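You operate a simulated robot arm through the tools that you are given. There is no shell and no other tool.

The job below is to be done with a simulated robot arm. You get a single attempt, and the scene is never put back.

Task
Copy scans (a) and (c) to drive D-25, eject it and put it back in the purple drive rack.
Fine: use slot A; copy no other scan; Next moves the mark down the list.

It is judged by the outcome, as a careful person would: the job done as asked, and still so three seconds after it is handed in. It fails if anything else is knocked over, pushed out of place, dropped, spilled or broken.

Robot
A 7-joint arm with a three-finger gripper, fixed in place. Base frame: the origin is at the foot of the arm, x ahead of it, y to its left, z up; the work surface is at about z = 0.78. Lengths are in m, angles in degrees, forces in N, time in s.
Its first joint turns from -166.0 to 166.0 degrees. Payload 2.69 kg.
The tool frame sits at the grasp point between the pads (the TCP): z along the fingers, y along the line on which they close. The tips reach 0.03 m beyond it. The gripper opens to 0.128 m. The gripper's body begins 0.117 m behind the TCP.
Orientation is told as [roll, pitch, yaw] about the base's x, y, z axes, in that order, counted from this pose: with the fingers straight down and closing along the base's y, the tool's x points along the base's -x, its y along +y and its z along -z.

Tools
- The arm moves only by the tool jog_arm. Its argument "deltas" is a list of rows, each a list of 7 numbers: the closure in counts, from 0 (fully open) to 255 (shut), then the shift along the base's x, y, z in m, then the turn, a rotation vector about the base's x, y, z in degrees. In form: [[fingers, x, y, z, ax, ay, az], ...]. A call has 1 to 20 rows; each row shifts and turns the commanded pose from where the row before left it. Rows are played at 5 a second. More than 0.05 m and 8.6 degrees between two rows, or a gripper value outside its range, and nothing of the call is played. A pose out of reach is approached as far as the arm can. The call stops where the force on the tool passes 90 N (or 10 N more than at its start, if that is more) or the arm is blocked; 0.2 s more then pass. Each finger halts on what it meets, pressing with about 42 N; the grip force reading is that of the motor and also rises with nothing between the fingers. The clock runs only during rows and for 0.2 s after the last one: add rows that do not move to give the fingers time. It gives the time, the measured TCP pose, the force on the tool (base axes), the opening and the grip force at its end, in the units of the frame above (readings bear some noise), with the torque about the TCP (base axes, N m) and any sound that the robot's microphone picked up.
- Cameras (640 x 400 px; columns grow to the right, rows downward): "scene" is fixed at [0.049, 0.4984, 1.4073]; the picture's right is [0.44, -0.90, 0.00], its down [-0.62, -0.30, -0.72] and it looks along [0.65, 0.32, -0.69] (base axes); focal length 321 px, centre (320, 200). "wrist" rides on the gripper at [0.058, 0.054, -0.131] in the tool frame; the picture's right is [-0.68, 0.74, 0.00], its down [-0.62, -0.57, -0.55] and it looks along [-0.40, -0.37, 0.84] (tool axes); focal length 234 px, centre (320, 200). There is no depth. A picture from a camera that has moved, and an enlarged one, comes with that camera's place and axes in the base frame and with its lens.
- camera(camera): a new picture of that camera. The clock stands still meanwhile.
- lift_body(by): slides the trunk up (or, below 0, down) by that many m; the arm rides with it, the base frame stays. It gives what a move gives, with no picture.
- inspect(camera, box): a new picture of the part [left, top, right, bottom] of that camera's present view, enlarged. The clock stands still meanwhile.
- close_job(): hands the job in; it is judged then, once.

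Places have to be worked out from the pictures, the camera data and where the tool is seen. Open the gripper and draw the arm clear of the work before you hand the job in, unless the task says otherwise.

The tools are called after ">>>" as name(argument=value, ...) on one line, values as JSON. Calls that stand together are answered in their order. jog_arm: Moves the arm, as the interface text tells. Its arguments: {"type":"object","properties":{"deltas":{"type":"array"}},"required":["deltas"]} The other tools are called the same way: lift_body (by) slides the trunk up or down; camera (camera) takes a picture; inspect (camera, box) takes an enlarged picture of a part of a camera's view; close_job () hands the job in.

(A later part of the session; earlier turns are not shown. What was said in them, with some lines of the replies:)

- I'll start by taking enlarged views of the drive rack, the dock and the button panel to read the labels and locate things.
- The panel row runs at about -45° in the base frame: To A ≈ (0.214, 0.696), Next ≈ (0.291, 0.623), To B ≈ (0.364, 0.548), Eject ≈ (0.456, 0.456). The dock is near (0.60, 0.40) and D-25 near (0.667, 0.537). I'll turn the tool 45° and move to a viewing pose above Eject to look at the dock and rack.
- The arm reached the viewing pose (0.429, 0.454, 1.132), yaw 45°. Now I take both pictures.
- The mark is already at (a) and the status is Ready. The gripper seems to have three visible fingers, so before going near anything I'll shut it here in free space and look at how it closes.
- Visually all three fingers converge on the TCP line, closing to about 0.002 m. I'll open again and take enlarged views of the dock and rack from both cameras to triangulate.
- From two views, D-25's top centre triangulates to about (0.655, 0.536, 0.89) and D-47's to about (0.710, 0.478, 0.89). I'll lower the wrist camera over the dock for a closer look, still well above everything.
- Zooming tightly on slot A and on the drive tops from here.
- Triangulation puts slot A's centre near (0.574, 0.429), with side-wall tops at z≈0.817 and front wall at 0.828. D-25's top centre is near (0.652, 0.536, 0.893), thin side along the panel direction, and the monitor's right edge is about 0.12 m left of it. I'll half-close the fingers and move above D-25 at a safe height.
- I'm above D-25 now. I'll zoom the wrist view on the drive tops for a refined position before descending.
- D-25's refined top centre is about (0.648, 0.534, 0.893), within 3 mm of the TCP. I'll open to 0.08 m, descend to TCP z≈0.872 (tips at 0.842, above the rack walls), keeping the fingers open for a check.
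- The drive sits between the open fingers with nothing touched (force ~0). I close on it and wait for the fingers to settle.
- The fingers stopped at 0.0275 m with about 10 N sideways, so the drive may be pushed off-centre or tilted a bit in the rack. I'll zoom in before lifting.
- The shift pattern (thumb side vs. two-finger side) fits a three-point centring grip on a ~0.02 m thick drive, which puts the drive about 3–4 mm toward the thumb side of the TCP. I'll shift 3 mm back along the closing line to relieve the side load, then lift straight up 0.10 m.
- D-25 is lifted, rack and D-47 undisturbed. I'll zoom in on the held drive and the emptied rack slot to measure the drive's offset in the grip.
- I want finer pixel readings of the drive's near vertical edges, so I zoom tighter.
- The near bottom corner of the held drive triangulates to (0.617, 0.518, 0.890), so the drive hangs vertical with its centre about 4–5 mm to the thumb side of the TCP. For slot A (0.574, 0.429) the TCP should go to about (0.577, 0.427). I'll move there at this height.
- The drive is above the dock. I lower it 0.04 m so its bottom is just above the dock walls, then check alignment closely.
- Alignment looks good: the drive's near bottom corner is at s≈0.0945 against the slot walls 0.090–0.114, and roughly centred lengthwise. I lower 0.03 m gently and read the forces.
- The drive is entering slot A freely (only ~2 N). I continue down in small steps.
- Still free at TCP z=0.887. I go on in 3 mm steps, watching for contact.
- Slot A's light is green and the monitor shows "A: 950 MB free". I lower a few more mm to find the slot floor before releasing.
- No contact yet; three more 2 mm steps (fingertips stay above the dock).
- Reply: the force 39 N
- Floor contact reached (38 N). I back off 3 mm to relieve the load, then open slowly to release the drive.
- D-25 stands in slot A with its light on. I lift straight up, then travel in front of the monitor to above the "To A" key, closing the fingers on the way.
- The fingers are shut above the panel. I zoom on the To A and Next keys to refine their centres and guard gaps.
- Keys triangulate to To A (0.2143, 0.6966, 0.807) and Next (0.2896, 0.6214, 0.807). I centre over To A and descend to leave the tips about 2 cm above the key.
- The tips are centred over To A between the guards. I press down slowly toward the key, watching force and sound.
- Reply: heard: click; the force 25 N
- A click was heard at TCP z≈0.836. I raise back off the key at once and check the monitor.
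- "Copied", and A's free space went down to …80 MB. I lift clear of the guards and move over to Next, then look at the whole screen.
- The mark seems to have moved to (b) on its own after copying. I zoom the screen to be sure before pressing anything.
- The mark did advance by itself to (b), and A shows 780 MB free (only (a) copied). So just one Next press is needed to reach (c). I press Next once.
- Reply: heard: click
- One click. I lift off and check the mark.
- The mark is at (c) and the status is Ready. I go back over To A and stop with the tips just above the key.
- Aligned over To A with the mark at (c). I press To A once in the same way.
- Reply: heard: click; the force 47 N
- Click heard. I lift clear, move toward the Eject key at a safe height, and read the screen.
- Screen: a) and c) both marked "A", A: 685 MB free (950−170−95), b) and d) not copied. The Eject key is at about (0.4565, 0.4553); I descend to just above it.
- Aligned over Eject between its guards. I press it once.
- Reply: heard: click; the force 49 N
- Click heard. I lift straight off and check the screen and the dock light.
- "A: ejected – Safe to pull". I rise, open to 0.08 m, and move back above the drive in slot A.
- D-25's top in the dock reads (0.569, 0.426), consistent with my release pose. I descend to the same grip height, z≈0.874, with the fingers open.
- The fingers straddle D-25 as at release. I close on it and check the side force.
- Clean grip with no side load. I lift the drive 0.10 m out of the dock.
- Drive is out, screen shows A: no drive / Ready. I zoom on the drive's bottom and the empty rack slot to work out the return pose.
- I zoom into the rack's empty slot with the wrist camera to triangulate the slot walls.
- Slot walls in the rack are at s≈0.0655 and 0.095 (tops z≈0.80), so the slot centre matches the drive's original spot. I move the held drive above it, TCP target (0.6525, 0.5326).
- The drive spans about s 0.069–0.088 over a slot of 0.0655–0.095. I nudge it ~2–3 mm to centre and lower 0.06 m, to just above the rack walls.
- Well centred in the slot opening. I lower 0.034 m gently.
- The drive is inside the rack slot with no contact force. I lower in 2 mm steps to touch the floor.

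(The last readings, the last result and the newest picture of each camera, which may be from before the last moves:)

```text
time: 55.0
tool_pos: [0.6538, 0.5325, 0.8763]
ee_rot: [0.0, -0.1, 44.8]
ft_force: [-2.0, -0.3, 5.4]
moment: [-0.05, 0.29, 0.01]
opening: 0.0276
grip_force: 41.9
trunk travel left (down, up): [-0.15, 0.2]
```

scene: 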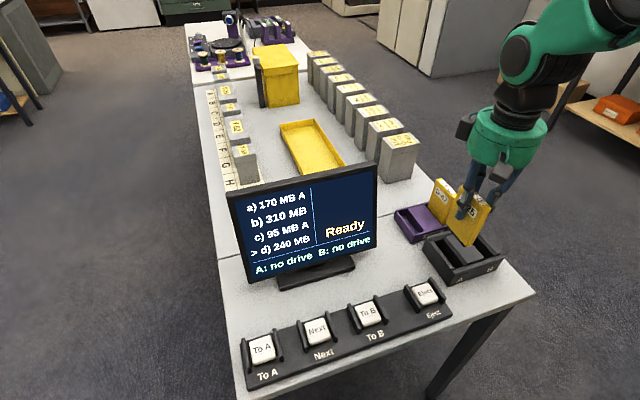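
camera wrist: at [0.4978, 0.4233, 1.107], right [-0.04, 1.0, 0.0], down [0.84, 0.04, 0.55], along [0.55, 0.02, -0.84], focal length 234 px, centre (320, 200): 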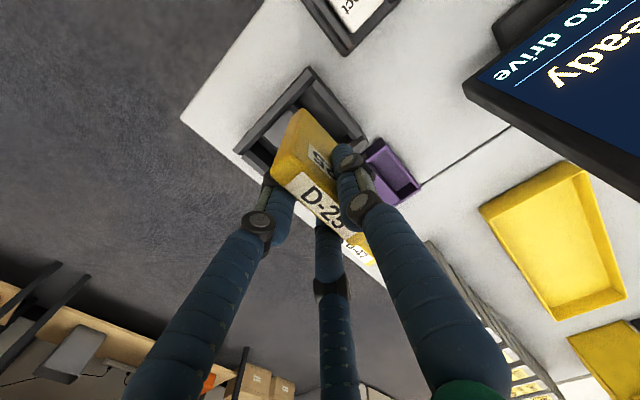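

Light floor contact (5 N up). I open slowly to release the drive in the rack.

>>> jog_arm(deltas=[[190, 0, 0, 0, 0, 0, 0], [165, 0, 0, 0, 0, 0, 0], [130, 0, 0, 0, 0, 0, 0], [96, 0, 0, 0, 0, 0, 0], [96, 0, 0, 0, 0, 0, 0]])

>>> inspect(camera="scene", box=[385, 160, 475, 250])

>>> inspect(camera="wrist", box=[200, 60, 420, 280])

```text
time: 56.2
tool_pos: [0.6547, 0.5339, 0.8754]
ee_rot: [0.0, 0.0, 45.0]
ft_force: [-0.4, -0.1, -0.5]
moment: [-0.03, -0.02, -0.01]
opening: 0.0799
grip_force: 0.0
trunk travel left (down, up): [-0.15, 0.2]
```

```text
4.44 times, centred on (430, 205) of scene
camera zoom: at [0.049, 0.4984, 1.4073], right [0.44, -0.9, 0.0], down [-0.62, -0.3, -0.72], along [0.65, 0.32, -0.69], focal length 1426 px, centre (-169, 178)
```

zoom: 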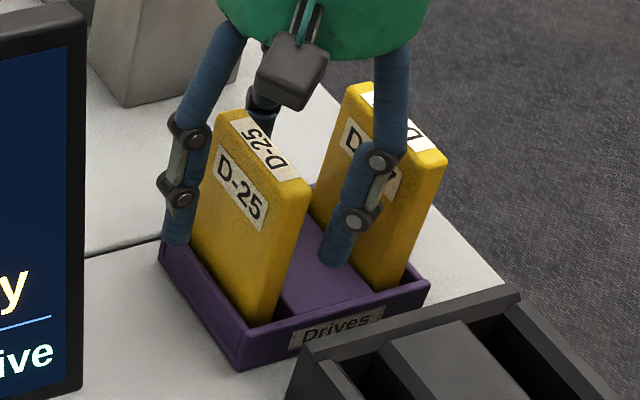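

```text
1.82 times, centred on (310, 170) of wrist
camera zoom: at [0.5757, 0.5297, 1.0058], right [-0.04, 1.0, 0.0], down [0.84, 0.04, 0.55], along [0.55, 0.02, -0.84], focal length 426 px, centre (338, 254)
```

zoom: 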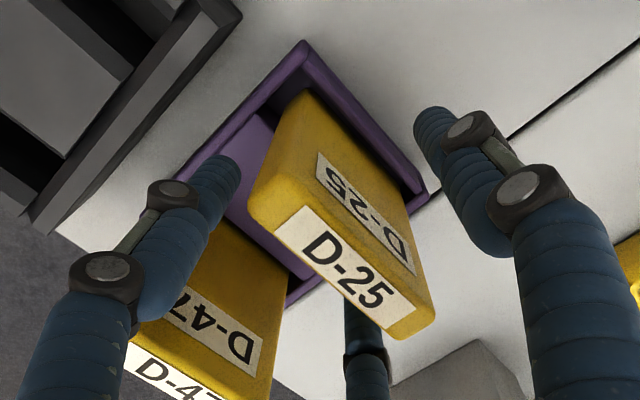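

D-25 stands upright in its rack slot, D-47 untouched. I rise straight up and then draw the arm back clear of the work with the gripper open.

>>> jog_arm(deltas=[[96, 0, 0, 0.015, 0, 0, 0], [96, 0, 0, 0.03, 0, 0, 0], [96, 0, 0, 0.04, 0, 0, 0], [96, 0, 0, 0.045, 0, 0, 0], [96, 0, 0, 0.045, 0, 0, 0], [96, 0, 0, 0.045, 0, 0, 0], [60, -0.025, -0.035, 0.02, 0, 0, 0], [30, -0.025, -0.035, 0.01, 0, 0, 0], [0, -0.025, -0.035, 0, 0, 0, 0], [0, -0.025, -0.035, 0, 0, 0, 0], [0, -0.025, -0.035, 0, 0, 0, 0], [0, -0.025, -0.035, 0, 0, 0, 0], [0, -0.025, -0.03, 0, 0, 0, 0], [0, 0, 0, 0, 0, 0, 0], [0, 0, 0, 0, 0, 0, 0]])

>>> camera(camera="scene")

>>> inspect(camera="scene", box=[380, 160, 540, 300])

>>> inspect(camera="scene", box=[220, 150, 400, 290])

```text
time: 59.4
tool_pos: [0.4787, 0.2954, 1.1238]
ee_rot: [0.0, 0.1, 45.1]
ft_force: [0.5, 0.4, -0.6]
moment: [0.03, 0.0, -0.02]
opening: 0.128
grip_force: 0.1
trunk travel left (down, up): [-0.15, 0.2]
```

```text
taken
```

scene: 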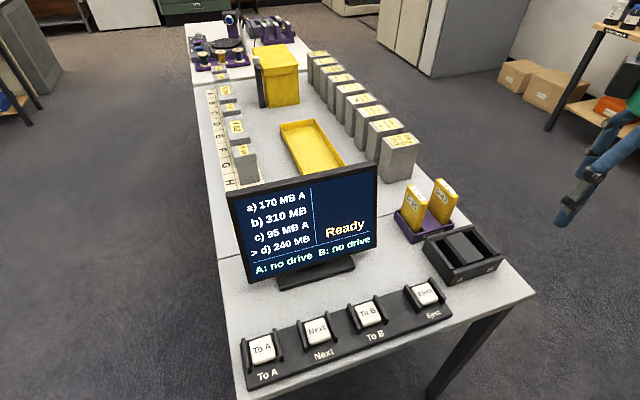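

```text
2.86 times, centred on (460, 230) of scene
camera zoom: at [0.049, 0.4984, 1.4073], right [0.44, -0.9, 0.0], down [-0.62, -0.3, -0.72], along [0.65, 0.32, -0.69], focal length 916 px, centre (-80, 114)
```

zoom: 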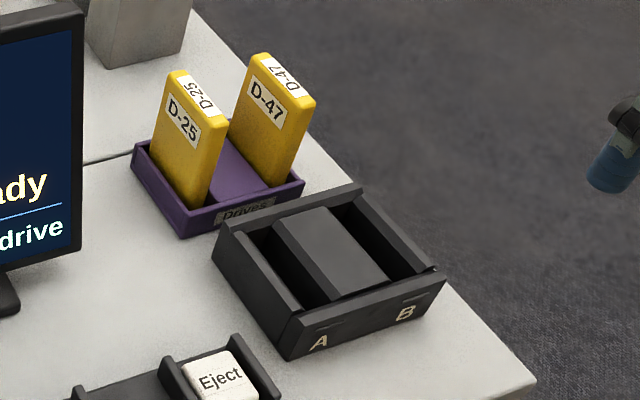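

```text
2.86 times, centred on (310, 220) of scene
camera zoom: at [0.049, 0.4984, 1.4073], right [0.44, -0.9, 0.0], down [-0.62, -0.3, -0.72], along [0.65, 0.32, -0.69], focal length 916 px, centre (349, 143)
```

zoom: 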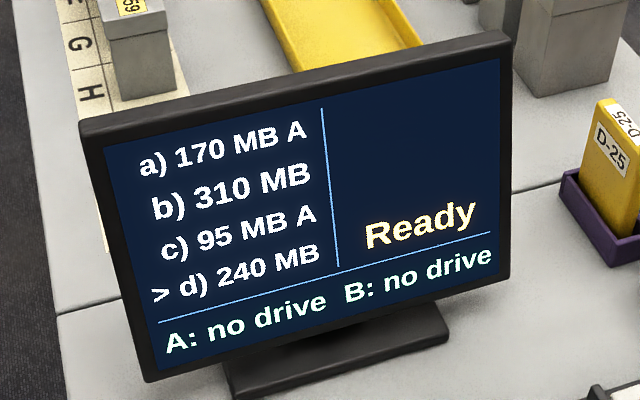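

Everything is in place: a) and c) on A, D-25 back in the purple rack, dock empty. I take one last close look at how the drive is seated.

>>> inspect(camera="scene", box=[385, 170, 475, 250])

>>> camera(camera="wrist")

```text
5.00 times, centred on (430, 210) of scene
camera zoom: at [0.049, 0.4984, 1.4073], right [0.44, -0.9, 0.0], down [-0.62, -0.3, -0.72], along [0.65, 0.32, -0.69], focal length 1604 px, centre (-230, 150)
```

zoom: 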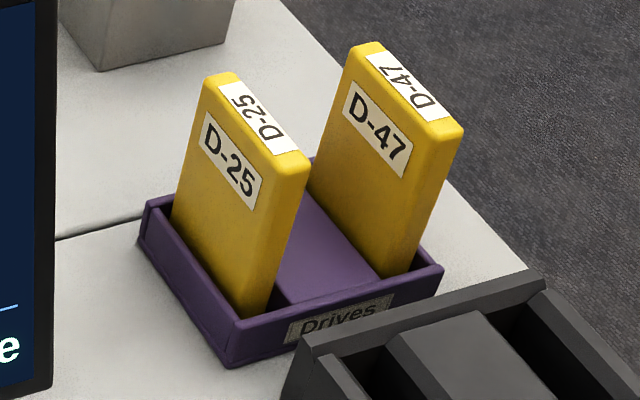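

```text
taken
camera wrist: at [0.4001, 0.292, 1.2541], right [-0.04, 1.0, 0.0], down [0.84, 0.04, 0.55], along [0.55, 0.02, -0.84], focal length 234 px, centre (320, 200)
```

wrist: 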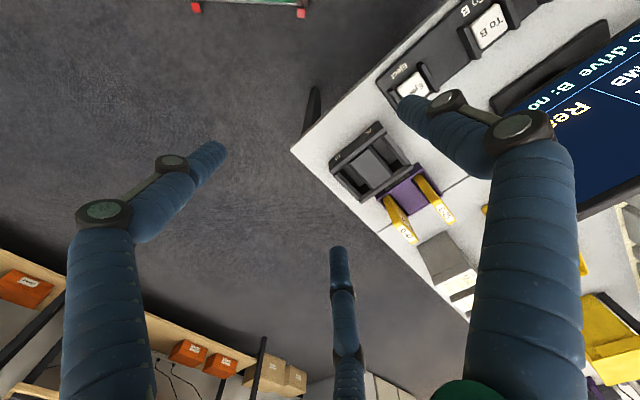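

D-25 is seated upright in the "Drives" rack within a few mm of where it began. The rack, D-47, dock and panel are all where they were, and the arm is clear with the gripper open. I hand the job in.

>>> close_job()

```text
The job is handed in.
```

Scans (a) and (c) are copied to drive D-25. The drive was ejected and is back in its slot in the purple rack, and the job is handed in.

- **Copying:** I used slot A. The screen marked only a) and c) with "A", and free space went from 950 MB to 685 MB, which matches 170 MB plus 95 MB. Nothing was copied for (b) or (d).
- **Next key:** The mark moved down to (b) by itself after the first copy, so I pressed Next only once to reach (c).
- **Ejecting:** After I pressed Eject the screen showed "A: ejected" and "Safe to pull", and only then did I take the drive out.
- **Putting it back:** D-25 stands upright in the slot it came from, about 3 mm from where it was. D-47, the rack, the dock and the key panel look unmoved in the last pictures. The gripper is open and the arm is clear of the table.
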